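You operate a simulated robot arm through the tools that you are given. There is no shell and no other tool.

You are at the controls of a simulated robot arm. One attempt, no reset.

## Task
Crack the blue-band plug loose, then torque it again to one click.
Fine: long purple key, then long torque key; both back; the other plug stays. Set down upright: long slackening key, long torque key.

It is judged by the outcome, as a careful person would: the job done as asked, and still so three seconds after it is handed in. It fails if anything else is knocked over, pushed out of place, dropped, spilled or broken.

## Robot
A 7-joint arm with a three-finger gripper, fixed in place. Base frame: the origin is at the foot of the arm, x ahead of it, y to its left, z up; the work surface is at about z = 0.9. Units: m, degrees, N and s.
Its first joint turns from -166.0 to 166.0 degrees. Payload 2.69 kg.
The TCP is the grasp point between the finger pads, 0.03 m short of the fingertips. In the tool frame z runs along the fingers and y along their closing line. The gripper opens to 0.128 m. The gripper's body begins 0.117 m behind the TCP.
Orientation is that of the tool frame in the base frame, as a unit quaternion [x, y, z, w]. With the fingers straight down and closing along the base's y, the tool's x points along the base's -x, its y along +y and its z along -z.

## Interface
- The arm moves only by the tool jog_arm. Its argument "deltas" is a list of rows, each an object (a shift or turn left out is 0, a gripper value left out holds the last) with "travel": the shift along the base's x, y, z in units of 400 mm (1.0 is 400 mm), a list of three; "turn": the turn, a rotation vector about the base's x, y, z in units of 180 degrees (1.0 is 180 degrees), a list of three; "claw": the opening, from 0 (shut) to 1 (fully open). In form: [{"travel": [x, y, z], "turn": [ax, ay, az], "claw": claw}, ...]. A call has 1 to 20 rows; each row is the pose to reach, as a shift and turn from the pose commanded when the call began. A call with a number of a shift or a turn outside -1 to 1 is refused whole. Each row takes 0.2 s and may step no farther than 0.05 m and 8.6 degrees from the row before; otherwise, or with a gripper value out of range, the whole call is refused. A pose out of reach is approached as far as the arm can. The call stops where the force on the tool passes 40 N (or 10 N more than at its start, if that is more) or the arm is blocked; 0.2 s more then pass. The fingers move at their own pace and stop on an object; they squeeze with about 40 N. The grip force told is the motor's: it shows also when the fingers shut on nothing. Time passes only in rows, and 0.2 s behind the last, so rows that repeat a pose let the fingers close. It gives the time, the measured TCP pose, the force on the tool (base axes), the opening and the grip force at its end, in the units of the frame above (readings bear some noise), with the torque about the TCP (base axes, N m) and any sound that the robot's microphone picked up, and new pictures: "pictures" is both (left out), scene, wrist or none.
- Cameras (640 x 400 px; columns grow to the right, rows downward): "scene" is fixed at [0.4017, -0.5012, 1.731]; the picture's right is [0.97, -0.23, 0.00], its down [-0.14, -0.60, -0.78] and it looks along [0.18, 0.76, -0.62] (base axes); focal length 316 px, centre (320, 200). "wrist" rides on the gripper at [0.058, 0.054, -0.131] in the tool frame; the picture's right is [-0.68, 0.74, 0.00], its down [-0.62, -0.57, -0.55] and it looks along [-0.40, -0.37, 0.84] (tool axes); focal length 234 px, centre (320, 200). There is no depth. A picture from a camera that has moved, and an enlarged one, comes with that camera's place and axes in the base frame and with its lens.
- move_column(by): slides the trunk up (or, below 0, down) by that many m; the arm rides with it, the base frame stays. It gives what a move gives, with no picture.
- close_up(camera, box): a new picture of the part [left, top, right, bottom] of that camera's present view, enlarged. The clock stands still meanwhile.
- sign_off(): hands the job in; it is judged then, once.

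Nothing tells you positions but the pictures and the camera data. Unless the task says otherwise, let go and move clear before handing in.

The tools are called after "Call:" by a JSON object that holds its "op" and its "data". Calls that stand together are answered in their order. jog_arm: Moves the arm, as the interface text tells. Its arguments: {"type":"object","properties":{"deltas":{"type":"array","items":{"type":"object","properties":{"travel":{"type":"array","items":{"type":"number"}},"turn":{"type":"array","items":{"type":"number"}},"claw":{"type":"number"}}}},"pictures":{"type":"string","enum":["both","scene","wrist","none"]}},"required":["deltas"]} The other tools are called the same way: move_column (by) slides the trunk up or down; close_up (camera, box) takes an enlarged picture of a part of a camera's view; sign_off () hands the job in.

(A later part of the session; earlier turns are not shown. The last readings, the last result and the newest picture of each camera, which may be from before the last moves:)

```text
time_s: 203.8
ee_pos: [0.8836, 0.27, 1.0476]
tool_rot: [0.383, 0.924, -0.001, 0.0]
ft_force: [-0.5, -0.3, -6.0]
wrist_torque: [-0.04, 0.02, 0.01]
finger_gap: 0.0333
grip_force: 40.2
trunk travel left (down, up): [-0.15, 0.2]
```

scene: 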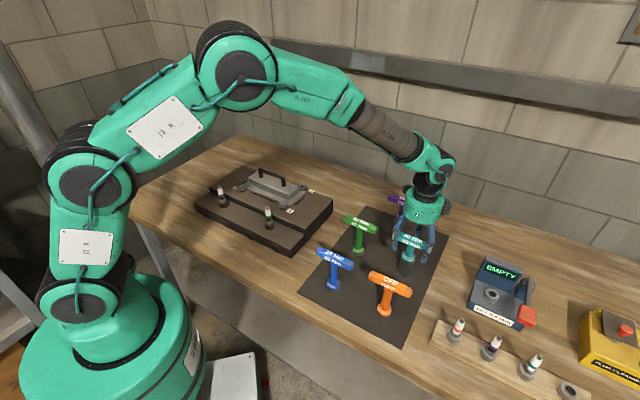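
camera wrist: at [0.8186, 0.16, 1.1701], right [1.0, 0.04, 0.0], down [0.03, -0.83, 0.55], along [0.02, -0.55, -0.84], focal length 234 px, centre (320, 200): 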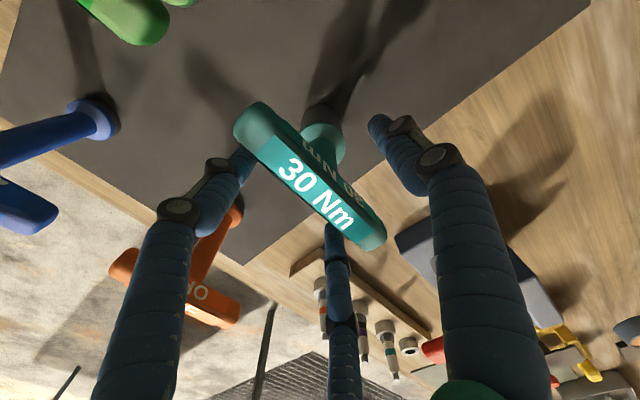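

Call:
{"op": "jog_arm", "data": {"deltas": [{"travel": [0, 0, -0.003], "claw": 0}, {"travel": [0, 0, -0.006], "claw": 0}, {"travel": [0, 0, -0.006], "claw": 0}], "pictures": "none"}}

```text
time_s: 204.6
ee_pos: [0.8853, 0.2709, 1.0466]
tool_rot: [0.383, 0.924, 0.0, -0.001]
ft_force: [-0.2, -0.2, -6.0]
wrist_torque: [-0.01, 0.0, 0.01]
finger_gap: 0.0335
grip_force: 40.0
trunk travel left (down, up): [-0.15, 0.2]
```

Call:
{"op": "jog_arm", "data": {"deltas": [{"travel": [0, 0, -0.003], "claw": 0}, {"travel": [0, 0, -0.006], "claw": 0}, {"travel": [0, 0, -0.006], "claw": 0}], "pictures": "none"}}

```text
time_s: 205.3
ee_pos: [0.8857, 0.2711, 1.0444]
tool_rot: [0.383, 0.924, 0.0, 0.0]
ft_force: [-2.5, -1.7, 2.8]
wrist_torque: [-0.05, 0.16, 0.02]
finger_gap: 0.0334
grip_force: 39.9
trunk travel left (down, up): [-0.15, 0.2]
```

It's touching, so I'll release, rise and move to the teal key.

Call:
{"op": "jog_arm", "data": {"deltas": [{"travel": [0, 0, 0], "claw": 0.35}, {"travel": [0, 0, 0], "claw": 0.5}, {"travel": [0, 0, 0], "claw": 0.7}, {"travel": [0, 0, 0], "claw": 0.7}, {"travel": [0, 0, 0.08], "claw": 0.7}, {"travel": [0, 0, 0.16], "claw": 0.7}, {"travel": [0, 0, 0.24], "claw": 0.7}, {"travel": [-0.03, -0.09, 0.24], "claw": 0.7}, {"travel": [-0.06, -0.18, 0.24], "claw": 0.7}, {"travel": [-0.09, -0.27, 0.24], "claw": 0.7}, {"travel": [-0.12, -0.36, 0.24], "claw": 0.7}, {"travel": [-0.15, -0.46, 0.22], "claw": 0.7}, {"travel": [-0.15, -0.46, 0.22], "claw": 0.7}]}}

Call:
{"op": "close_up", "data": {"camera": "wrist", "box": [220, 80, 420, 280]}}

Call:
{"op": "close_up", "data": {"camera": "scene", "box": [340, 160, 470, 290]}}

```text
time_s: 208.2
ee_pos: [0.8243, 0.0829, 1.133]
tool_rot: [0.382, 0.924, 0.001, 0.0]
ft_force: [-0.6, -0.7, 0.0]
wrist_torque: [0.09, 0.03, -0.01]
finger_gap: 0.0893
grip_force: 0.1
trunk travel left (down, up): [-0.15, 0.2]
camera wrist: at [0.82, 0.1608, 1.2636], right [1.0, 0.04, 0.0], down [0.04, -0.84, 0.55], along [0.02, -0.55, -0.84], focal length 234 px, centre (320, 200)
```

scene: 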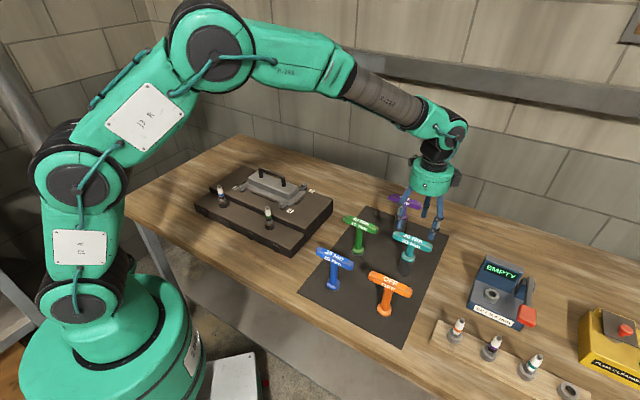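
wrist: 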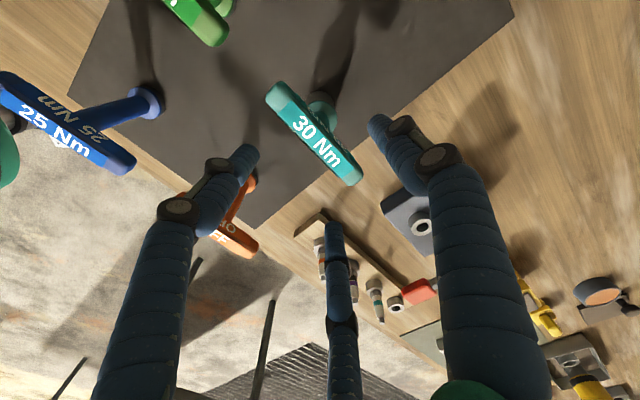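

```text
2.00 times, centred on (320, 180) of wrist
camera zoom: at [0.82, 0.1608, 1.2636], right [1.0, 0.04, 0.0], down [0.04, -0.84, 0.55], along [0.02, -0.55, -0.84], focal length 468 px, centre (320, 240)
```

zoom: 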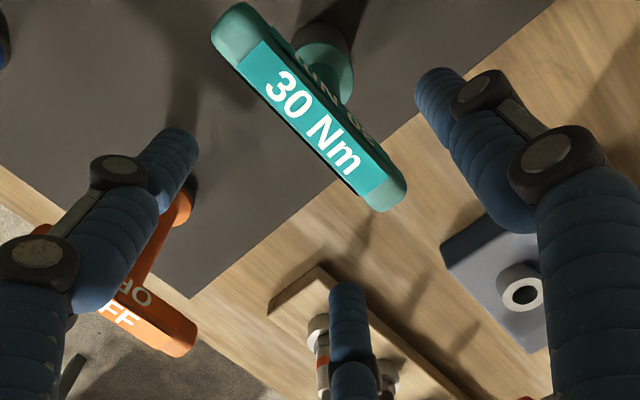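

```text
3.08 times, centred on (405, 225) of scene
camera zoom: at [0.4017, -0.5012, 1.731], right [0.97, -0.23, 0.0], down [-0.14, -0.6, -0.78], along [0.18, 0.76, -0.62], focal length 971 px, centre (58, 123)
```

zoom: 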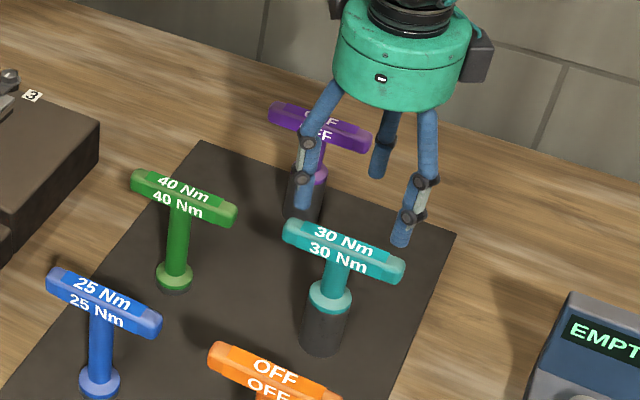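

I'll centre on the teal key, lower and check.

Call:
{"op": "jog_arm", "data": {"deltas": [{"travel": [0.01, 0.0125, 0.0], "claw": 0.7}, {"travel": [0.01, 0.0125, -0.08], "claw": 0.7}, {"travel": [0.01, 0.0125, -0.16], "claw": 0.7}, {"travel": [0.01, 0.0125, -0.217], "claw": 0.7}, {"travel": [0.01, 0.0125, -0.217], "claw": 0.7}], "pictures": "none"}}

Call:
{"op": "close_up", "data": {"camera": "wrist", "box": [220, 80, 420, 280]}}

```text
time_s: 209.3
ee_pos: [0.8285, 0.0902, 1.0453]
tool_rot: [0.383, 0.924, -0.001, 0.001]
ft_force: [0.3, -0.1, 0.0]
wrist_torque: [0.01, 0.0, 0.01]
finger_gap: 0.0896
grip_force: 0.1
trunk travel left (down, up): [-0.15, 0.2]
```

```text
2.00 times, centred on (320, 180) of wrist
camera zoom: at [0.8243, 0.1677, 1.1767], right [1.0, 0.04, 0.0], down [0.04, -0.83, 0.55], along [0.02, -0.55, -0.84], focal length 468 px, centre (320, 240)
```

zoom: 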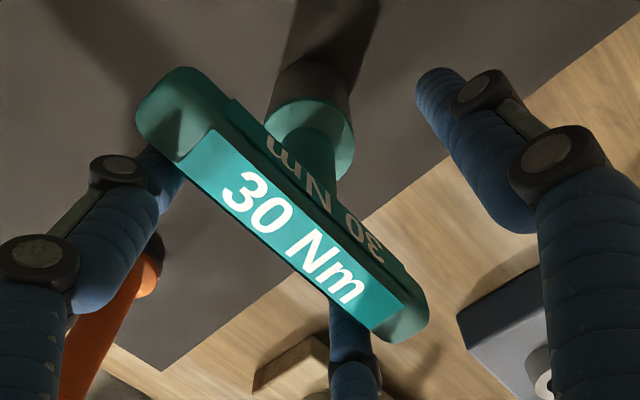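

Call:
{"op": "jog_arm", "data": {"deltas": [{"travel": [-0.0105, -0.006, 0], "claw": 0.7}, {"travel": [-0.0105, -0.006, 0], "claw": 0.3}, {"travel": [-0.0105, -0.006, 0], "claw": 0.0}, {"travel": [-0.0105, -0.006, 0], "claw": 0.0}, {"travel": [-0.0105, -0.006, 0], "claw": 0.0}], "pictures": "none"}}

Call:
{"op": "close_up", "data": {"camera": "wrist", "box": [220, 80, 420, 280]}}

```text
time_s: 210.6
ee_pos: [0.8245, 0.0883, 1.0448]
tool_rot: [0.383, 0.924, 0.0, 0.0]
ft_force: [-1.7, -3.3, 0.3]
wrist_torque: [-0.32, 0.11, 0.01]
finger_gap: 0.0344
grip_force: 40.0
trunk travel left (down, up): [-0.15, 0.2]
```

```text
2.00 times, centred on (320, 180) of wrist
camera zoom: at [0.8199, 0.1659, 1.1763], right [1.0, 0.04, 0.0], down [0.04, -0.83, 0.55], along [0.02, -0.55, -0.84], focal length 468 px, centre (320, 240)
```

zoom: 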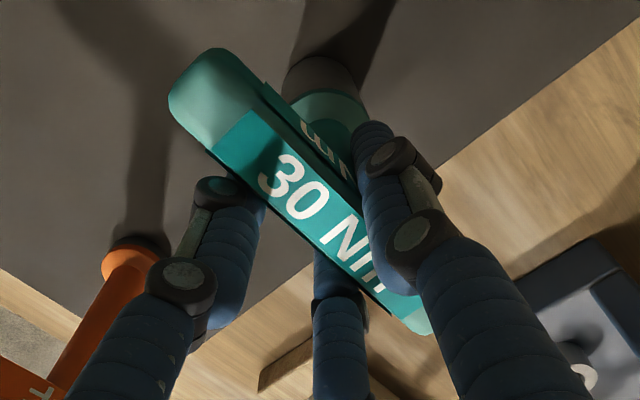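

It's centred and gripped. I'll carry the teal key to the plug, rotating counter-clockwise on the way so there's a long clockwise stroke available.

Call:
{"op": "jog_arm", "data": {"deltas": [{"travel": [0, 0, 0.05], "claw": 0}, {"travel": [0, 0, 0.12], "claw": 0}, {"travel": [0, 0, 0.22], "claw": 0}, {"travel": [0, 0, 0.32], "claw": 0}, {"travel": [0, 0, 0.42], "claw": 0}, {"travel": [0, 0, 0.53], "claw": 0}, {"travel": [0, 0, 0.63], "claw": 0}, {"travel": [-0.07, 0.0477, 0.63], "turn": [0, 0, 0.0445], "claw": 0}, {"travel": [-0.14, 0.0954, 0.63], "turn": [0, 0, 0.089], "claw": 0}, {"travel": [-0.21, 0.1431, 0.63], "turn": [0, 0, 0.1335], "claw": 0}, {"travel": [-0.28, 0.1908, 0.63], "turn": [0, 0, 0.178], "claw": 0}, {"travel": [-0.35, 0.2385, 0.63], "turn": [0, 0, 0.2225], "claw": 0}, {"travel": [-0.42, 0.2862, 0.63], "turn": [0, 0, 0.267], "claw": 0}, {"travel": [-0.49, 0.3339, 0.63], "turn": [0, 0, 0.3115], "claw": 0}, {"travel": [-0.56, 0.3816, 0.63], "turn": [0, 0, 0.356], "claw": 0}, {"travel": [-0.63, 0.4293, 0.63], "turn": [0, 0, 0.4005], "claw": 0}, {"travel": [-0.7, 0.477, 0.63], "turn": [0, 0, 0.445], "claw": 0}], "pictures": "none"}}

Call:
{"op": "jog_arm", "data": {"deltas": [{"travel": [-0.0708, 0.0483, 0], "turn": [0, 0, 0.0222], "claw": 0}, {"travel": [-0.1416, 0.0965, 0], "turn": [0, 0, 0.0444], "claw": 0}, {"travel": [-0.2124, 0.1448, 0], "turn": [0, 0, 0.0666], "claw": 0}, {"travel": [-0.2832, 0.193, 0], "turn": [0, 0, 0.0888], "claw": 0}, {"travel": [-0.354, 0.2413, 0], "turn": [0, 0, 0.111], "claw": 0}, {"travel": [-0.4248, 0.2895, 0], "turn": [0, 0, 0.1332], "claw": 0}, {"travel": [-0.4956, 0.3378, 0], "turn": [0, 0, 0.1554], "claw": 0}, {"travel": [-0.5664, 0.386, 0], "turn": [0, 0, 0.1776], "claw": 0}, {"travel": [-0.64, 0.4343, 0], "turn": [0, 0, 0.1998], "claw": 0}, {"travel": [-0.7078, 0.4825, 0], "turn": [0, 0, 0.222], "claw": 0}, {"travel": [-0.7078, 0.4825, 0], "turn": [0, 0, 0.222], "claw": 0}], "pictures": "none"}}

Call:
{"op": "close_up", "data": {"camera": "wrist", "box": [280, 75, 370, 145]}}

Call:
{"op": "close_up", "data": {"camera": "scene", "box": [185, 130, 245, 210]}}

```text
time_s: 214.2
ee_pos: [0.5447, 0.2779, 1.2988]
tool_rot: [-0.302, 0.953, 0.0, 0.0]
ft_force: [-0.6, 0.5, -6.0]
wrist_torque: [-0.01, 0.01, -0.02]
finger_gap: 0.0343
grip_force: 40.3
trunk travel left (down, up): [-0.15, 0.2]
```

```text
time_s: 216.6
ee_pos: [0.2604, 0.4744, 1.3018]
tool_rot: [-0.61, 0.792, 0.0, 0.0]
ft_force: [-0.2, 0.8, -6.0]
wrist_torque: [-0.02, -0.09, -0.02]
finger_gap: 0.0342
grip_force: 40.1
trunk travel left (down, up): [-0.15, 0.2]
```

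```text
5.71 times, centred on (325, 110) of wrist
camera zoom: at [0.1929, 0.4308, 1.4334], right [-0.54, 0.84, 0.0], down [0.7, 0.45, 0.55], along [0.46, 0.3, -0.84], focal length 1338 px, centre (291, 714)
```

zoom: 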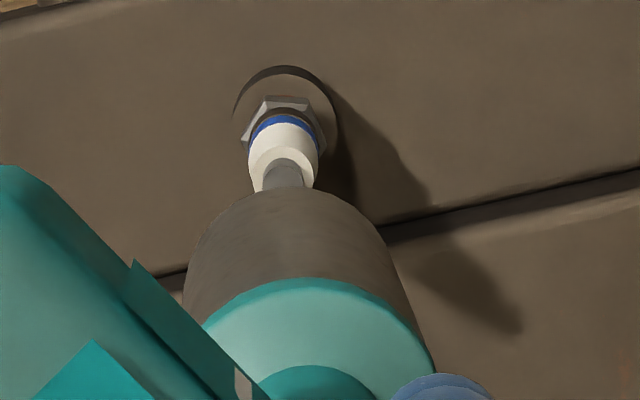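

```text
5.00 times, centred on (215, 170) of scene
camera zoom: at [0.4017, -0.5012, 1.731], right [0.97, -0.23, 0.0], down [-0.14, -0.6, -0.78], along [0.18, 0.76, -0.62], focal length 1578 px, centre (845, 350)
```

zoom: 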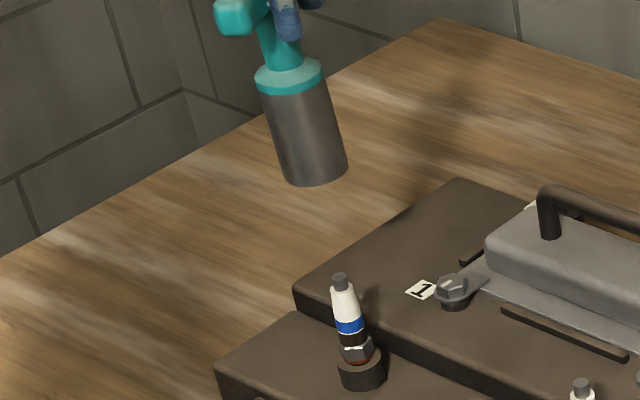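

The key needs about a 5 mm shift in -y. I'll apply that and lower to just above the tip.

Call:
{"op": "jog_arm", "data": {"deltas": [{"travel": [-0.0025, -0.0125, -0.05], "claw": 0}, {"travel": [-0.0025, -0.0125, -0.1], "claw": 0}, {"travel": [-0.0025, -0.0125, -0.15], "claw": 0}, {"travel": [-0.0025, -0.0125, -0.175], "claw": 0}, {"travel": [-0.0025, -0.0125, -0.175], "claw": 0}], "pictures": "none"}}

Call:
{"op": "close_up", "data": {"camera": "wrist", "box": [280, 75, 370, 145]}}

Call:
{"op": "close_up", "data": {"camera": "scene", "box": [185, 140, 245, 220]}}

```text
time_s: 217.8
ee_pos: [0.2605, 0.4683, 1.2294]
tool_rot: [-0.61, 0.793, 0.0, 0.0]
ft_force: [-0.7, 0.2, -6.7]
wrist_torque: [-0.04, -0.04, -0.01]
finger_gap: 0.0339
grip_force: 40.0
trunk travel left (down, up): [-0.15, 0.2]
```

```text
5.71 times, centred on (325, 110) of wrist
camera zoom: at [0.1923, 0.423, 1.3609], right [-0.54, 0.84, 0.0], down [0.7, 0.45, 0.55], along [0.46, 0.3, -0.84], focal length 1338 px, centre (291, 714)
```

zoom: 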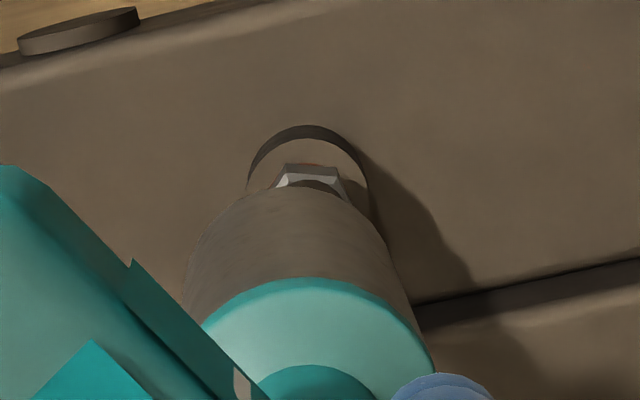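

```text
5.00 times, centred on (215, 180) of scene
camera zoom: at [0.4017, -0.5012, 1.731], right [0.97, -0.23, 0.0], down [-0.14, -0.6, -0.78], along [0.18, 0.76, -0.62], focal length 1578 px, centre (845, 300)
```

zoom: 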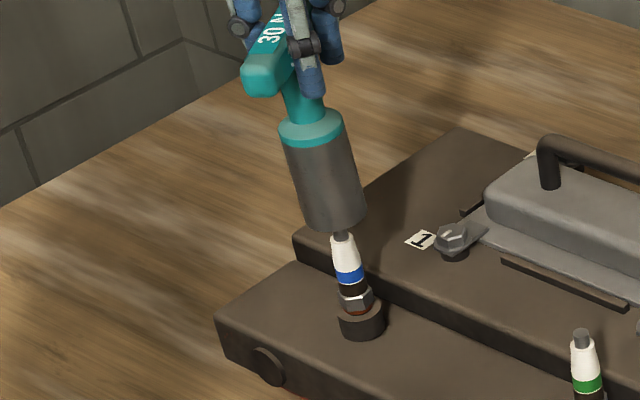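

Small residual offset, so I'll nudge by (+1, +2) mm and lower onto the plug slowly.

Call:
{"op": "jog_arm", "data": {"deltas": [{"travel": [0.0025, 0.005, 0], "claw": 0}, {"travel": [0.0025, 0.005, -0.04], "claw": 0}, {"travel": [0.0025, 0.005, -0.08], "claw": 0}, {"travel": [0.0025, 0.005, -0.12], "claw": 0}, {"travel": [0.0025, 0.005, -0.15], "claw": 0}, {"travel": [0.0025, 0.005, -0.15], "claw": 0}], "pictures": "none"}}

Call:
{"op": "close_up", "data": {"camera": "wrist", "box": [280, 75, 370, 145]}}

Call:
{"op": "close_up", "data": {"camera": "scene", "box": [205, 175, 240, 210]}}

```text
time_s: 219.2
ee_pos: [0.2607, 0.4696, 1.1679]
tool_rot: [-0.61, 0.793, 0.001, -0.001]
ft_force: [-0.4, -0.1, -5.7]
wrist_torque: [0.0, -0.03, -0.01]
finger_gap: 0.0342
grip_force: 40.3
trunk travel left (down, up): [-0.15, 0.2]
```

```text
5.71 times, centred on (325, 110) of wrist
camera zoom: at [0.1935, 0.4256, 1.2997], right [-0.54, 0.84, 0.0], down [0.7, 0.45, 0.55], along [0.46, 0.3, -0.84], focal length 1338 px, centre (291, 714)
```

zoom: 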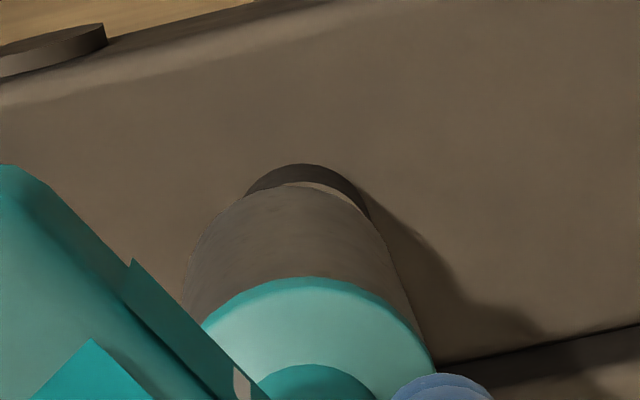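

```text
11.43 times, centred on (222, 192) of scene
camera zoom: at [0.4017, -0.5012, 1.731], right [0.97, -0.23, 0.0], down [-0.14, -0.6, -0.78], along [0.18, 0.76, -0.62], focal length 3607 px, centre (1434, 286)
```

zoom: 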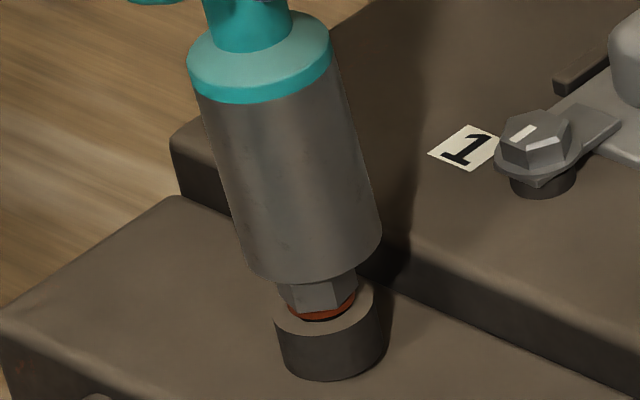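

Call:
{"op": "jog_arm", "data": {"deltas": [{"travel": [-0.0035, 0.0055, 0], "claw": 0}, {"travel": [-0.0035, 0.0055, -0.02], "claw": 0}, {"travel": [-0.0035, 0.0055, -0.035], "claw": 0}, {"travel": [-0.0035, 0.0055, -0.045], "claw": 0}, {"travel": [-0.0035, 0.0055, -0.05], "claw": 0}, {"travel": [-0.0035, 0.0055, -0.05], "claw": 0}], "pictures": "none"}}

Call:
{"op": "jog_arm", "data": {"deltas": [{"travel": [0, 0, -0.003], "claw": 0}, {"travel": [0, 0, -0.006], "claw": 0}, {"travel": [0, 0, -0.006], "claw": 0}], "pictures": "none"}}

```text
time_s: 220.6
ee_pos: [0.2595, 0.4718, 1.1484]
tool_rot: [-0.609, 0.793, 0.001, 0.0]
ft_force: [-0.2, 0.9, -5.8]
wrist_torque: [-0.04, -0.03, -0.03]
finger_gap: 0.0339
grip_force: 39.4
trunk travel left (down, up): [-0.15, 0.2]
```

```text
time_s: 221.3
ee_pos: [0.2597, 0.4709, 1.1447]
tool_rot: [-0.61, 0.792, -0.001, 0.0]
ft_force: [0.2, -0.6, -5.2]
wrist_torque: [0.03, -0.03, 0.02]
finger_gap: 0.0339
grip_force: 40.4
trunk travel left (down, up): [-0.15, 0.2]
```

Call:
{"op": "jog_arm", "data": {"deltas": [{"travel": [0, 0, -0.0025], "claw": 0}, {"travel": [0, 0, -0.005], "claw": 0}, {"travel": [0, 0, -0.005], "claw": 0}], "pictures": "none"}}

```text
time_s: 222.2
ee_pos: [0.2589, 0.4715, 1.1447]
tool_rot: [-0.609, 0.793, 0.002, 0.001]
ft_force: [-0.4, 2.5, 13.0]
wrist_torque: [0.18, 0.15, -0.04]
finger_gap: 0.0342
grip_force: 39.9
trunk travel left (down, up): [-0.15, 0.2]
```

It's seated with about 19 N. Now a single uninterrupted clockwise engagement, tracking torque and sound at each step.

Call:
{"op": "jog_arm", "data": {"deltas": [{"travel": [-0.0002, -0.0006, 0], "turn": [0, 0, -0.028], "claw": 0}, {"travel": [-0.0004, -0.0012, 0], "turn": [0, 0, -0.056], "claw": 0}, {"travel": [-0.0008, -0.0018, 0], "turn": [0, 0, -0.084], "claw": 0}], "pictures": "none"}}

Call:
{"op": "jog_arm", "data": {"deltas": [{"travel": [-0.0003, -0.0003, -0.001], "turn": [0, 0, -0.028], "claw": 0}, {"travel": [-0.0006, -0.0006, -0.001], "turn": [0, 0, -0.056], "claw": 0}, {"travel": [-0.0009, -0.0009, -0.001], "turn": [0, 0, -0.084], "claw": 0}], "pictures": "none"}}

```text
time_s: 222.9
ee_pos: [0.2592, 0.4706, 1.144]
tool_rot: [-0.499, 0.866, 0.0, 0.001]
ft_force: [6.2, 4.3, 14.7]
wrist_torque: [0.32, -0.3, 0.01]
finger_gap: 0.034
grip_force: 39.9
trunk travel left (down, up): [-0.15, 0.2]
```

```text
time_s: 223.8
ee_pos: [0.2594, 0.4689, 1.1443]
tool_rot: [-0.381, 0.925, 0.001, 0.0]
ft_force: [2.2, 5.7, 17.2]
wrist_torque: [0.57, -0.13, -0.05]
finger_gap: 0.0342
grip_force: 40.0
trunk travel left (down, up): [-0.15, 0.2]
```

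Call:
{"op": "jog_arm", "data": {"deltas": [{"travel": [0.0, 0.001, -0.001], "turn": [0, 0, -0.02], "claw": 0}, {"travel": [0.0, 0.001, -0.001], "turn": [0, 0, -0.04], "claw": 0}, {"travel": [-0.0004, 0.001, -0.001], "turn": [0, 0, -0.06], "claw": 0}], "pictures": "none"}}

Call:
{"op": "jog_arm", "data": {"deltas": [{"travel": [-0.0003, 0, 0], "turn": [0, 0, -0.02], "claw": 0}, {"travel": [-0.0006, 0, 0], "turn": [0, 0, -0.04], "claw": 0}], "pictures": "none"}}

Call:
{"op": "jog_arm", "data": {"deltas": [{"travel": [-0.0003, 0, 0], "turn": [0, 0, -0.02], "claw": 0}, {"travel": [-0.0006, 0, 0], "turn": [0, 0, -0.04], "claw": 0}], "pictures": "none"}}

```text
time_s: 224.6
ee_pos: [0.2595, 0.4697, 1.1423]
tool_rot: [-0.293, 0.956, 0.001, 0.0]
ft_force: [6.3, 0.7, 29.9]
wrist_torque: [0.29, -0.34, -0.04]
finger_gap: 0.0341
grip_force: 39.7
trunk travel left (down, up): [-0.15, 0.2]
```

```text
time_s: 225.2
ee_pos: [0.2586, 0.4693, 1.1435]
tool_rot: [-0.232, 0.973, 0.001, 0.001]
ft_force: [12.2, 0.3, 32.9]
wrist_torque: [0.34, -0.73, -0.03]
finger_gap: 0.0341
grip_force: 40.3
trunk travel left (down, up): [-0.15, 0.2]
```

```text
time_s: 225.8
ee_pos: [0.2572, 0.4691, 1.1433]
tool_rot: [-0.17, 0.985, 0.001, 0.001]
ft_force: [12.4, 3.4, 36.2]
wrist_torque: [0.43, -0.77, -0.05]
finger_gap: 0.0345
grip_force: 40.4
trunk travel left (down, up): [-0.15, 0.2]
```

The side and axial loads are building, so I'll relieve them and continue.

Call:
{"op": "jog_arm", "data": {"deltas": [{"travel": [0.003, 0.0005, 0.002], "claw": 0}, {"travel": [0.003, 0.0005, 0.002], "claw": 0}], "pictures": "none"}}

Call:
{"op": "jog_arm", "data": {"deltas": [{"travel": [0, 0, 0], "turn": [0, 0, -0.02], "claw": 0}, {"travel": [0, 0, 0], "turn": [0, 0, -0.04], "claw": 0}], "pictures": "none"}}

Call:
{"op": "jog_arm", "data": {"deltas": [{"travel": [0, 0, 0], "turn": [0, 0, -0.02], "claw": 0}, {"travel": [0, 0, 0], "turn": [0, 0, -0.04], "claw": 0}], "pictures": "none"}}

```text
time_s: 226.3
ee_pos: [0.2585, 0.47, 1.1428]
tool_rot: [-0.171, 0.985, 0.001, 0.0]
ft_force: [-0.2, 4.4, 24.3]
wrist_torque: [0.44, 0.07, -0.01]
finger_gap: 0.0341
grip_force: 40.0
trunk travel left (down, up): [-0.15, 0.2]
```

```text
time_s: 226.9
ee_pos: [0.2595, 0.4697, 1.1431]
tool_rot: [-0.108, 0.994, -0.001, 0.0]
ft_force: [-6.7, 1.9, 18.9]
wrist_torque: [0.37, 0.51, -0.01]
finger_gap: 0.0342
grip_force: 39.5
trunk travel left (down, up): [-0.15, 0.2]
```

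```text
time_s: 227.6
ee_pos: [0.2597, 0.4687, 1.1429]
tool_rot: [-0.045, 0.999, 0.0, 0.0]
ft_force: [-4.2, -1.3, 6.6]
wrist_torque: [0.0, 0.26, -0.02]
finger_gap: 0.0339
grip_force: 40.0
trunk travel left (down, up): [-0.15, 0.2]
```

Call:
{"op": "jog_arm", "data": {"deltas": [{"travel": [-0.001, 0, -0.0005], "turn": [0, 0, -0.02], "claw": 0}, {"travel": [-0.001, 0, -0.0005], "turn": [0, 0, -0.04], "claw": 0}], "pictures": "none"}}

Call:
{"op": "jog_arm", "data": {"deltas": [{"travel": [0, 0, -0.001], "turn": [0, 0, -0.02], "claw": 0}, {"travel": [0, 0, -0.001], "turn": [0, 0, -0.04], "claw": 0}], "pictures": "none"}}

Call:
{"op": "jog_arm", "data": {"deltas": [{"travel": [0, 0, -0.001], "turn": [0, 0, -0.02], "claw": 0}, {"travel": [0, 0, -0.001], "turn": [0, 0, -0.04], "claw": 0}], "pictures": "none"}}

```text
time_s: 228.2
ee_pos: [0.2596, 0.4703, 1.143]
tool_rot: [0.018, 1.0, -0.001, 0.0]
ft_force: [-0.1, 0.0, -4.1]
wrist_torque: [-0.04, -0.02, -0.01]
finger_gap: 0.0343
grip_force: 40.1
trunk travel left (down, up): [-0.15, 0.2]
```

```text
time_s: 228.8
ee_pos: [0.2603, 0.4711, 1.1435]
tool_rot: [0.08, 0.997, 0.0, 0.0]
ft_force: [0.1, 0.4, -5.6]
wrist_torque: [-0.04, -0.01, 0.01]
finger_gap: 0.0338
grip_force: 40.3
trunk travel left (down, up): [-0.15, 0.2]
```

```text
time_s: 229.3
ee_pos: [0.2595, 0.471, 1.1422]
tool_rot: [0.143, 0.99, 0.0, 0.0]
ft_force: [-0.6, 0.0, -6.8]
wrist_torque: [-0.05, 0.03, 0.04]
finger_gap: 0.0339
grip_force: 39.9
trunk travel left (down, up): [-0.15, 0.2]
```

The plug is now screwing down, since the axial contact released on its own. I'll continue in small steps.

Call:
{"op": "jog_arm", "data": {"deltas": [{"travel": [0, 0, -0.0015], "turn": [0, 0, -0.015], "claw": 0}, {"travel": [0, 0, -0.0015], "turn": [0, 0, -0.03], "claw": 0}], "pictures": "none"}}

Call:
{"op": "jog_arm", "data": {"deltas": [{"travel": [0, 0, -0.001], "turn": [0, 0, -0.015], "claw": 0}, {"travel": [0, 0, -0.001], "turn": [0, 0, -0.03], "claw": 0}], "pictures": "none"}}

Call:
{"op": "jog_arm", "data": {"deltas": [{"travel": [0, 0, -0.001], "turn": [0, 0, -0.015], "claw": 0}, {"travel": [0, 0, -0.001], "turn": [0, 0, -0.03], "claw": 0}], "pictures": "none"}}

```text
time_s: 229.9
ee_pos: [0.2602, 0.4712, 1.1417]
tool_rot: [0.189, 0.982, 0.0, 0.001]
ft_force: [1.7, -2.3, 3.8]
wrist_torque: [-0.19, -0.12, -0.02]
finger_gap: 0.0339
grip_force: 39.6
trunk travel left (down, up): [-0.15, 0.2]
```

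```text
time_s: 230.6
ee_pos: [0.2584, 0.4711, 1.1415]
tool_rot: [0.235, 0.972, 0.001, 0.0]
ft_force: [2.0, 2.6, 8.8]
wrist_torque: [0.2, -0.19, 0.06]
finger_gap: 0.0342
grip_force: 39.8
trunk travel left (down, up): [-0.15, 0.2]
```

```text
time_s: 231.2
ee_pos: [0.2593, 0.4714, 1.142]
tool_rot: [0.28, 0.96, 0.0, 0.001]
ft_force: [-2.9, 4.4, 15.4]
wrist_torque: [0.35, 0.18, 0.23]
finger_gap: 0.0339
grip_force: 39.7
trunk travel left (down, up): [-0.15, 0.2]
```

The torque has started rising (0.23), so the plug is reaching its seat in this same engagement. Fine steps now.

Call:
{"op": "jog_arm", "data": {"deltas": [{"travel": [0, 0.0005, 0.0005], "turn": [0, 0, -0.008], "claw": 0}, {"travel": [0, 0.0005, 0.0005], "turn": [0, 0, -0.016], "claw": 0}], "pictures": "none"}}

Call:
{"op": "jog_arm", "data": {"deltas": [{"travel": [0, 0, 0], "turn": [0, 0, -0.008], "claw": 0}, {"travel": [0, 0, 0], "turn": [0, 0, -0.016], "claw": 0}], "pictures": "none"}}

```text
time_s: 231.8
ee_pos: [0.2596, 0.4693, 1.1426]
tool_rot: [0.305, 0.952, 0.001, 0.0]
ft_force: [-1.8, 5.7, 21.6]
wrist_torque: [0.5, 0.04, 0.27]
finger_gap: 0.0338
grip_force: 39.7
trunk travel left (down, up): [-0.15, 0.2]
```

```text
time_s: 232.3
ee_pos: [0.2586, 0.4704, 1.1423]
tool_rot: [0.328, 0.945, 0.001, 0.0]
ft_force: [0.3, 0.3, 32.5]
wrist_torque: [0.1, -0.16, 0.37]
finger_gap: 0.0341
grip_force: 39.3
trunk travel left (down, up): [-0.15, 0.2]
```

Call:
{"op": "jog_arm", "data": {"deltas": [{"travel": [0, 0, 0.002], "turn": [0, 0, 0], "claw": 0}, {"travel": [0, 0, 0.002], "turn": [0, 0, -0.01], "claw": 0}, {"travel": [0, 0, 0.002], "turn": [0, 0, -0.02], "claw": 0}], "pictures": "none"}}

Call:
{"op": "jog_arm", "data": {"deltas": [{"travel": [0, 0, 0], "turn": [0, 0, -0.01], "claw": 0}, {"travel": [0, 0, 0], "turn": [0, 0, -0.02], "claw": 0}], "pictures": "none"}}

Call:
{"op": "jog_arm", "data": {"deltas": [{"travel": [0, 0, 0], "turn": [0, 0, -0.01], "claw": 0}, {"travel": [0, 0, 0], "turn": [0, 0, -0.02], "claw": 0}], "pictures": "none"}}

```text
time_s: 233.2
ee_pos: [0.2601, 0.47, 1.1418]
tool_rot: [0.358, 0.934, -0.001, 0.0]
ft_force: [0.4, 5.2, 21.4]
wrist_torque: [0.44, -0.09, 0.4]
finger_gap: 0.0342
grip_force: 39.9
trunk travel left (down, up): [-0.15, 0.2]
```

```text
time_s: 233.8
ee_pos: [0.2586, 0.4702, 1.1409]
tool_rot: [0.387, 0.922, -0.001, 0.0]
ft_force: [-0.3, 4.2, 9.5]
wrist_torque: [0.37, 0.02, 0.4]
finger_gap: 0.034
grip_force: 40.1
trunk travel left (down, up): [-0.15, 0.2]
```

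```text
time_s: 234.3
ee_pos: [0.2597, 0.4685, 1.1415]
tool_rot: [0.415, 0.91, 0.0, 0.001]
ft_force: [-4.0, 2.3, 11.0]
wrist_torque: [0.2, 0.27, 0.44]
finger_gap: 0.0339
grip_force: 39.6
trunk travel left (down, up): [-0.15, 0.2]
```

Call:
{"op": "jog_arm", "data": {"deltas": [{"travel": [-0.001, 0.0005, 0], "turn": [0, 0, -0.015], "claw": 0}, {"travel": [-0.001, 0.0005, 0], "turn": [0, 0, -0.03], "claw": 0}], "pictures": "none"}}

Call:
{"op": "jog_arm", "data": {"deltas": [{"travel": [0, 0, 0], "turn": [0, 0, -0.015], "claw": 0}, {"travel": [0, 0, 0], "turn": [0, 0, -0.03], "claw": 0}], "pictures": "none"}}

Call:
{"op": "jog_arm", "data": {"deltas": [{"travel": [0, 0, 0], "turn": [0, 0, -0.015], "claw": 0}, {"travel": [0, 0, 0], "turn": [0, 0, -0.03], "claw": 0}], "pictures": "none"}}

```text
time_s: 234.9
ee_pos: [0.2597, 0.4709, 1.1416]
tool_rot: [0.458, 0.889, 0.001, 0.0]
ft_force: [-0.9, 1.4, 10.7]
wrist_torque: [0.09, 0.02, 0.38]
finger_gap: 0.0338
grip_force: 39.5
trunk travel left (down, up): [-0.15, 0.2]
```

```text
time_s: 235.6
ee_pos: [0.2602, 0.4696, 1.1417]
tool_rot: [0.5, 0.866, 0.001, 0.001]
ft_force: [-2.3, 1.4, 3.9]
wrist_torque: [0.15, 0.07, 0.42]
finger_gap: 0.034
grip_force: 39.7
trunk travel left (down, up): [-0.15, 0.2]
```

```text
time_s: 236.2
ee_pos: [0.2581, 0.4693, 1.1422]
tool_rot: [0.539, 0.842, -0.002, 0.0]
ft_force: [0.9, -0.3, -3.5]
wrist_torque: [-0.06, -0.04, 0.4]
finger_gap: 0.0338
grip_force: 40.2
trunk travel left (down, up): [-0.15, 0.2]
```

The torque is flat at 0.40 through 40° past contact, as before. Next comes the second rise, so I'll keep the steps fine in case the click is there in this uninterrupted pass.

Call:
{"op": "jog_arm", "data": {"deltas": [{"travel": [0, 0, -0.001], "turn": [0, 0, -0.01], "claw": 0}, {"travel": [0, 0, -0.001], "turn": [0, 0, -0.02], "claw": 0}], "pictures": "none"}}

Call:
{"op": "jog_arm", "data": {"deltas": [{"travel": [0, 0, 0], "turn": [0, 0, -0.01], "claw": 0}, {"travel": [0, 0, 0], "turn": [0, 0, -0.02], "claw": 0}], "pictures": "none"}}

Call:
{"op": "jog_arm", "data": {"deltas": [{"travel": [0, 0, 0], "turn": [0, 0, -0.01], "claw": 0}, {"travel": [0, 0, 0], "turn": [0, 0, -0.02], "claw": 0}], "pictures": "none"}}

```text
time_s: 236.8
ee_pos: [0.2576, 0.4717, 1.1413]
tool_rot: [0.565, 0.825, 0.0, 0.0]
ft_force: [2.2, 0.6, -0.7]
wrist_torque: [-0.05, -0.18, 0.46]
finger_gap: 0.0338
grip_force: 39.7
trunk travel left (down, up): [-0.15, 0.2]
```

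```text
time_s: 237.3
ee_pos: [0.2595, 0.4702, 1.1426]
tool_rot: [0.592, 0.806, 0.0, 0.0]
ft_force: [0.3, 1.3, -0.6]
wrist_torque: [0.13, 0.01, 0.61]
finger_gap: 0.0339
grip_force: 39.8
trunk travel left (down, up): [-0.15, 0.2]
```

```text
time_s: 237.9
ee_pos: [0.2588, 0.4704, 1.1421]
tool_rot: [0.616, 0.787, -0.001, 0.002]
ft_force: [0.5, 0.4, -2.4]
wrist_torque: [0.03, 0.0, 0.64]
finger_gap: 0.0338
grip_force: 40.1
trunk travel left (down, up): [-0.15, 0.2]
```

Call:
{"op": "jog_arm", "data": {"deltas": [{"travel": [0, 0, 0], "turn": [0, 0, -0.01], "claw": 0}, {"travel": [0, 0, 0], "turn": [0, 0, -0.02], "claw": 0}], "pictures": "none"}}

Call:
{"op": "jog_arm", "data": {"deltas": [{"travel": [0, 0, 0], "turn": [0, 0, -0.01], "claw": 0}, {"travel": [0, 0, 0], "turn": [0, 0, -0.02], "claw": 0}], "pictures": "none"}}

Call:
{"op": "jog_arm", "data": {"deltas": [{"travel": [0, 0, 0], "turn": [0, 0, -0.01], "claw": 0}, {"travel": [0, 0, 0], "turn": [0, 0, -0.02], "claw": 0}], "pictures": "none"}}

Call:
{"op": "jog_arm", "data": {"deltas": [{"travel": [0, 0, 0], "turn": [0, 0, -0.01], "claw": 0}, {"travel": [0, 0, 0], "turn": [0, 0, -0.02], "claw": 0}], "pictures": "none"}}

```text
time_s: 238.6
ee_pos: [0.2589, 0.4701, 1.1423]
tool_rot: [0.64, 0.768, 0.0, 0.0]
ft_force: [0.7, -1.9, -0.1]
wrist_torque: [-0.15, -0.05, 0.76]
finger_gap: 0.0338
grip_force: 40.1
trunk travel left (down, up): [-0.15, 0.2]
```

```text
time_s: 239.2
ee_pos: [0.2587, 0.4717, 1.1408]
tool_rot: [0.664, 0.747, 0.0, 0.0]
ft_force: [-2.3, -2.0, 3.0]
wrist_torque: [-0.11, 0.06, 0.85]
finger_gap: 0.0341
grip_force: 39.8
trunk travel left (down, up): [-0.15, 0.2]
```

```text
time_s: 239.8
ee_pos: [0.2586, 0.4704, 1.1409]
tool_rot: [0.688, 0.726, -0.001, 0.0]
ft_force: [0.7, 1.7, -1.6]
wrist_torque: [0.04, -0.01, 1.0]
finger_gap: 0.0338
grip_force: 39.9
trunk travel left (down, up): [-0.15, 0.2]
```

```text
time_s: 240.3
ee_pos: [0.2592, 0.4723, 1.1414]
tool_rot: [0.71, 0.704, -0.001, 0.0]
ft_force: [2.0, -0.9, -0.7]
wrist_torque: [-0.07, -0.07, 0.98]
finger_gap: 0.0337
grip_force: 40.4
trunk travel left (down, up): [-0.15, 0.2]
```

No click again at 1.0 Nm. Before drawing conclusions, I'll look closely at how the bar sits in the fingers right now under load, compared with when I gripped it.

Call:
{"op": "close_up", "data": {"camera": "wrist", "box": [220, 80, 420, 280]}}

Call:
{"op": "close_up", "data": {"camera": "scene", "box": [190, 140, 250, 210]}}

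```text
2.00 times, centred on (320, 180) of wrist
camera zoom: at [0.3115, 0.5282, 1.2732], right [0.73, -0.68, 0.0], down [-0.57, -0.61, 0.55], along [-0.37, -0.4, -0.84], focal length 468 px, centre (320, 240)
```

zoom: 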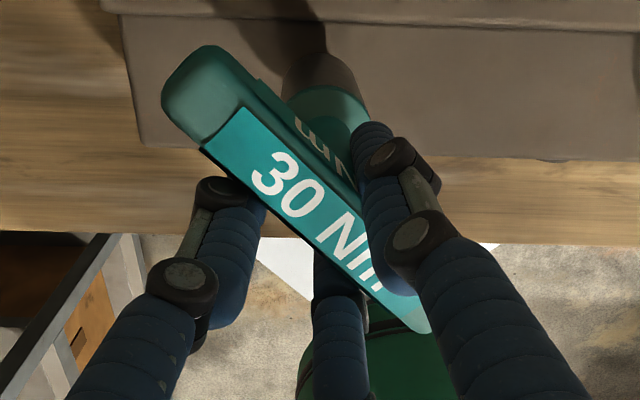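

```text
5.71 times, centred on (220, 175) of scene
camera zoom: at [0.4017, -0.5012, 1.731], right [0.97, -0.23, 0.0], down [-0.14, -0.6, -0.78], along [0.18, 0.76, -0.62], focal length 1803 px, centre (891, 343)
```

zoom: 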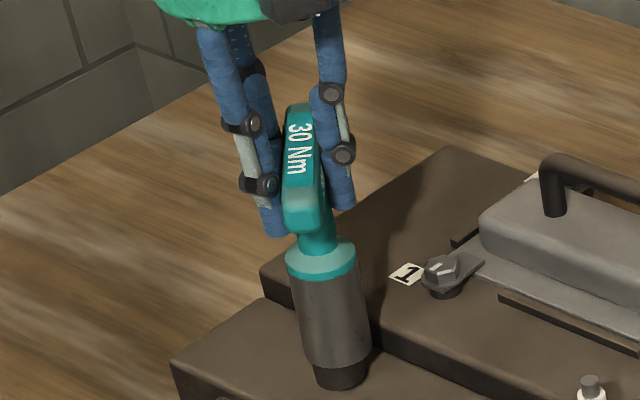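

The bar hasn't slipped in the fingers. I'll turn 30° more to an angle where plug rotation would be unmistakable, then raise almost out of engagement and examine the hex edge under load.

Call:
{"op": "jog_arm", "data": {"deltas": [{"travel": [0, 0, 0], "turn": [0, 0, -0.042], "claw": 0}, {"travel": [0, 0, 0], "turn": [0, 0, -0.084], "claw": 0}, {"travel": [0, 0, 0], "turn": [0, 0, -0.126], "claw": 0}, {"travel": [0, 0, 0], "turn": [0, 0, -0.168], "claw": 0}, {"travel": [0, 0, 0.012], "turn": [0, 0, -0.168], "claw": 0}, {"travel": [0, 0, 0.024], "turn": [0, 0, -0.168], "claw": 0}, {"travel": [0, 0, 0.024], "turn": [0, 0, -0.168], "claw": 0}], "pictures": "none"}}

Call:
{"op": "close_up", "data": {"camera": "scene", "box": [217, 196, 229, 208]}}

```text
time_s: 241.2
ee_pos: [0.254, 0.4441, 1.1347]
tool_rot: [0.82, 0.572, -0.011, -0.006]
ft_force: [-9.9, 10.3, 2.6]
wrist_torque: [-0.63, 0.41, 1.15]
finger_gap: 0.0348
grip_force: 39.8
out of reach, approached as far as the arm can: row 3, 4
trunk travel left (down, up): [-0.15, 0.2]
stopped in row 4: the force on the tool passed its limit at 82 N (the readings are from after the stop); the commanded pose is now the measured one
```

```text
16.00 times, centred on (223, 202) of scene
camera zoom: at [0.4017, -0.5012, 1.731], right [0.97, -0.23, 0.0], down [-0.14, -0.6, -0.78], along [0.18, 0.76, -0.62], focal length 5049 px, centre (1872, 168)
```

zoom: 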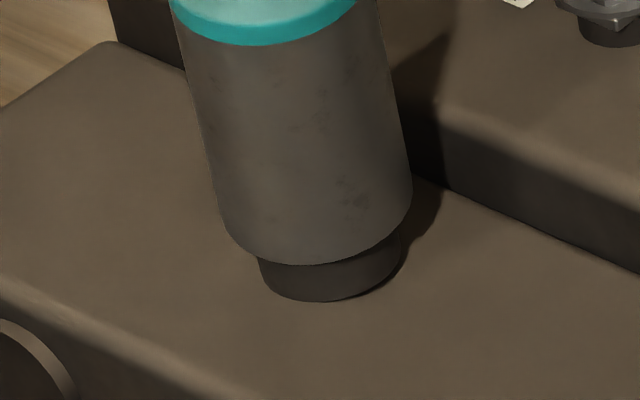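

The arm reached its wrist limit near -110° and lurched sideways. I'll look carefully before moving.

Call:
{"op": "close_up", "data": {"camera": "scene", "box": [180, 120, 260, 220]}}

Call:
{"op": "close_up", "data": {"camera": "wrist", "box": [160, 40, 480, 280]}}

```text
4.00 times, centred on (220, 170) of scene
camera zoom: at [0.4017, -0.5012, 1.731], right [0.97, -0.23, 0.0], down [-0.14, -0.6, -0.78], along [0.18, 0.76, -0.62], focal length 1262 px, centre (720, 320)
```

zoom: 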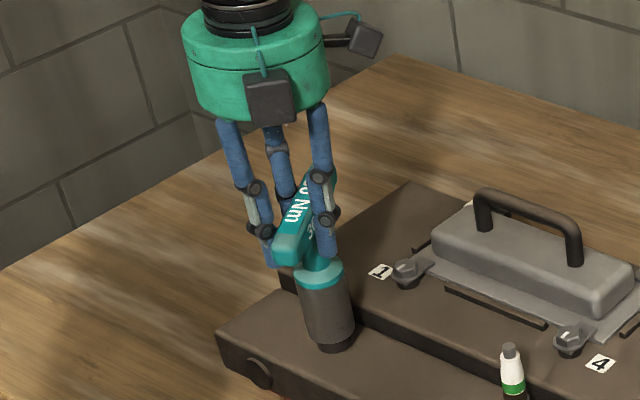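

```text
1.67 times, centred on (320, 160) of wrist
camera zoom: at [0.3256, 0.4798, 1.2654], right [0.46, -0.89, -0.01], down [-0.73, -0.38, 0.57], along [-0.51, -0.25, -0.82], focal length 390 px, centre (320, 267)
```

zoom: 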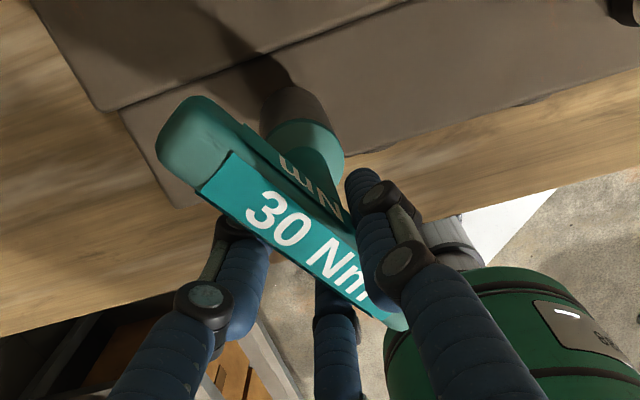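

The key is still seated and upright on the plug, but the gripper slid along its bar. I'll gently relieve the side force and lift straight up off the plug.

Call:
{"op": "jog_arm", "data": {"deltas": [{"travel": [-0.003, 0.003, 0], "claw": 0}, {"travel": [-0.003, 0.003, 0.01], "claw": 0}, {"travel": [-0.003, 0.003, 0.02], "claw": 0}, {"travel": [-0.003, 0.003, 0.03], "claw": 0}, {"travel": [-0.003, 0.003, 0.03], "claw": 0}], "pictures": "none"}}

Call:
{"op": "close_up", "data": {"camera": "scene", "box": [195, 150, 245, 210]}}

```text
time_s: 242.4
ee_pos: [0.2515, 0.443, 1.1471]
tool_rot: [0.82, 0.572, -0.012, -0.005]
ft_force: [-1.2, -0.2, -6.5]
wrist_torque: [-0.04, 0.12, 1.07]
finger_gap: 0.0343
grip_force: 39.9
trunk travel left (down, up): [-0.15, 0.2]
```

```text
6.67 times, centred on (220, 180) of scene
camera zoom: at [0.4017, -0.5012, 1.731], right [0.97, -0.23, 0.0], down [-0.14, -0.6, -0.78], along [0.18, 0.76, -0.62], focal length 2104 px, centre (987, 333)
```

zoom: 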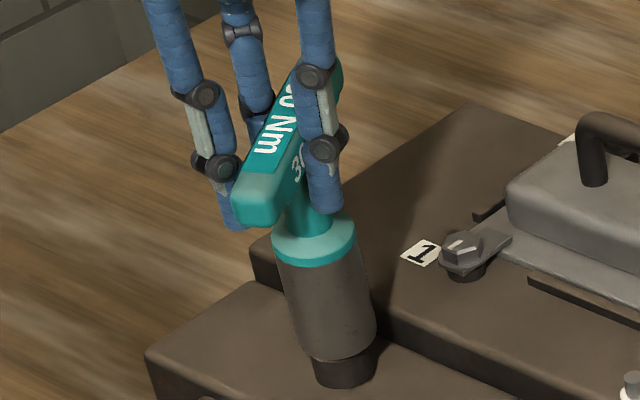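

Call:
{"op": "jog_arm", "data": {"deltas": [{"travel": [0, 0, 0.01], "claw": 0}, {"travel": [0, 0, 0.016], "claw": 0}, {"travel": [0, 0, 0.016], "claw": 0}], "pictures": "none"}}

Call:
{"op": "close_up", "data": {"camera": "scene", "box": [214, 188, 234, 208]}}

```text
time_s: 243.2
ee_pos: [0.2525, 0.4452, 1.1533]
tool_rot: [0.821, 0.571, -0.011, -0.005]
ft_force: [-3.1, 3.4, -4.8]
wrist_torque: [0.17, 0.27, 0.13]
finger_gap: 0.0329
grip_force: 40.1
trunk travel left (down, up): [-0.15, 0.2]
```

```text
16.00 times, centred on (224, 198) of scene
camera zoom: at [0.4017, -0.5012, 1.731], right [0.97, -0.23, 0.0], down [-0.14, -0.6, -0.78], along [0.18, 0.76, -0.62], focal length 5049 px, centre (1856, 232)
```

zoom: 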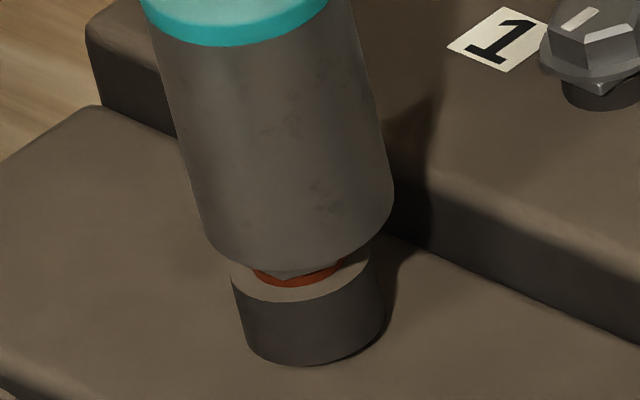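

The torque has released. I'll lift it clear slowly and check how the key hangs.

Call:
{"op": "jog_arm", "data": {"deltas": [{"travel": [0, 0, 0.05], "claw": 0}, {"travel": [0, 0, 0.1], "claw": 0}, {"travel": [0, 0, 0.15], "claw": 0}, {"travel": [0, 0, 0.2], "claw": 0}, {"travel": [0, 0, 0.26], "claw": 0}, {"travel": [0, 0, 0.32], "claw": 0}, {"travel": [0, 0, 0.38], "claw": 0}, {"travel": [0, 0, 0.38], "claw": 0}]}}

Call:
{"op": "close_up", "data": {"camera": "scene", "box": [170, 90, 250, 210]}}

Call:
{"op": "close_up", "data": {"camera": "scene", "box": [205, 170, 245, 210]}}

```text
time_s: 245.0
ee_pos: [0.2517, 0.443, 1.3036]
tool_rot: [0.821, 0.571, -0.012, -0.006]
ft_force: [0.6, 0.1, -6.4]
wrist_torque: [-0.09, 0.08, 0.04]
finger_gap: 0.0327
grip_force: 40.3
trunk travel left (down, up): [-0.15, 0.2]
camera wrist: at [0.3255, 0.4787, 1.433], right [0.46, -0.89, -0.01], down [-0.73, -0.38, 0.57], along [-0.51, -0.25, -0.82], focal length 234 px, centre (320, 200)
```

scene: 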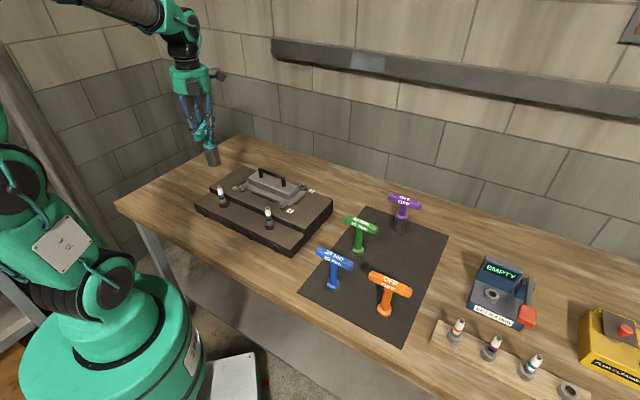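
wrist: 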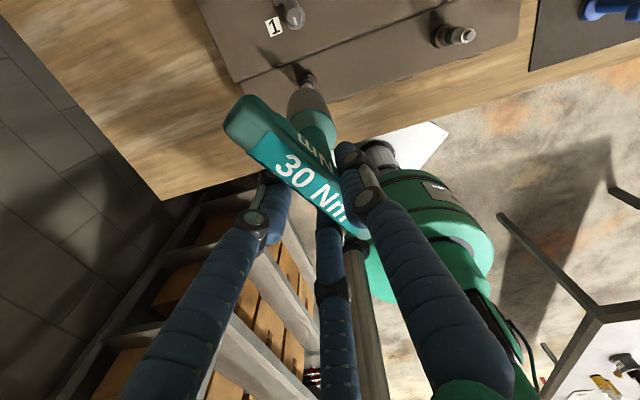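

```text
3.33 times, centred on (210, 150) of scene
camera zoom: at [0.4017, -0.5012, 1.731], right [0.97, -0.23, 0.0], down [-0.14, -0.6, -0.78], along [0.18, 0.76, -0.62], focal length 1052 px, centre (687, 367)
```

zoom: 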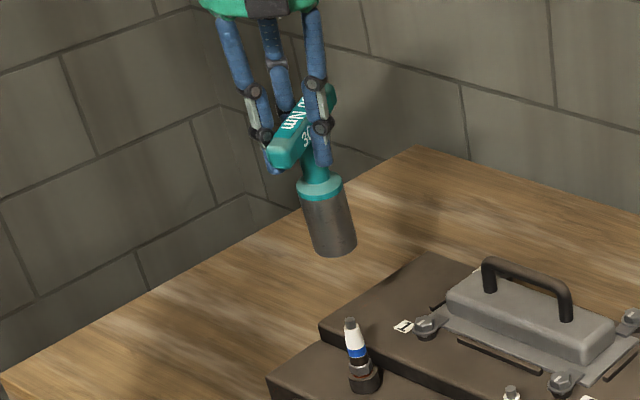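

```text
10.00 times, centred on (225, 190) of scene
camera zoom: at [0.4017, -0.5012, 1.731], right [0.97, -0.23, 0.0], down [-0.14, -0.6, -0.78], along [0.18, 0.76, -0.62], focal length 3156 px, centre (1270, 300)
```

zoom: 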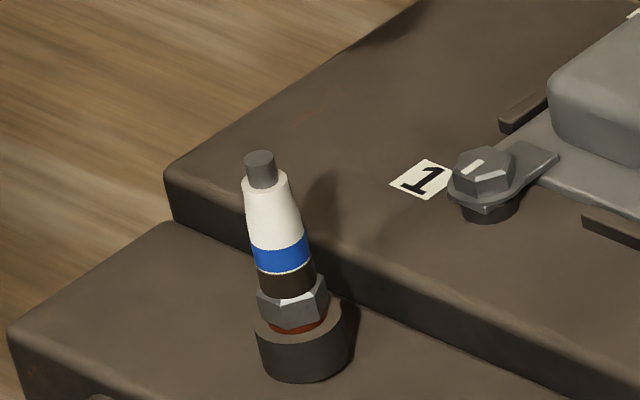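

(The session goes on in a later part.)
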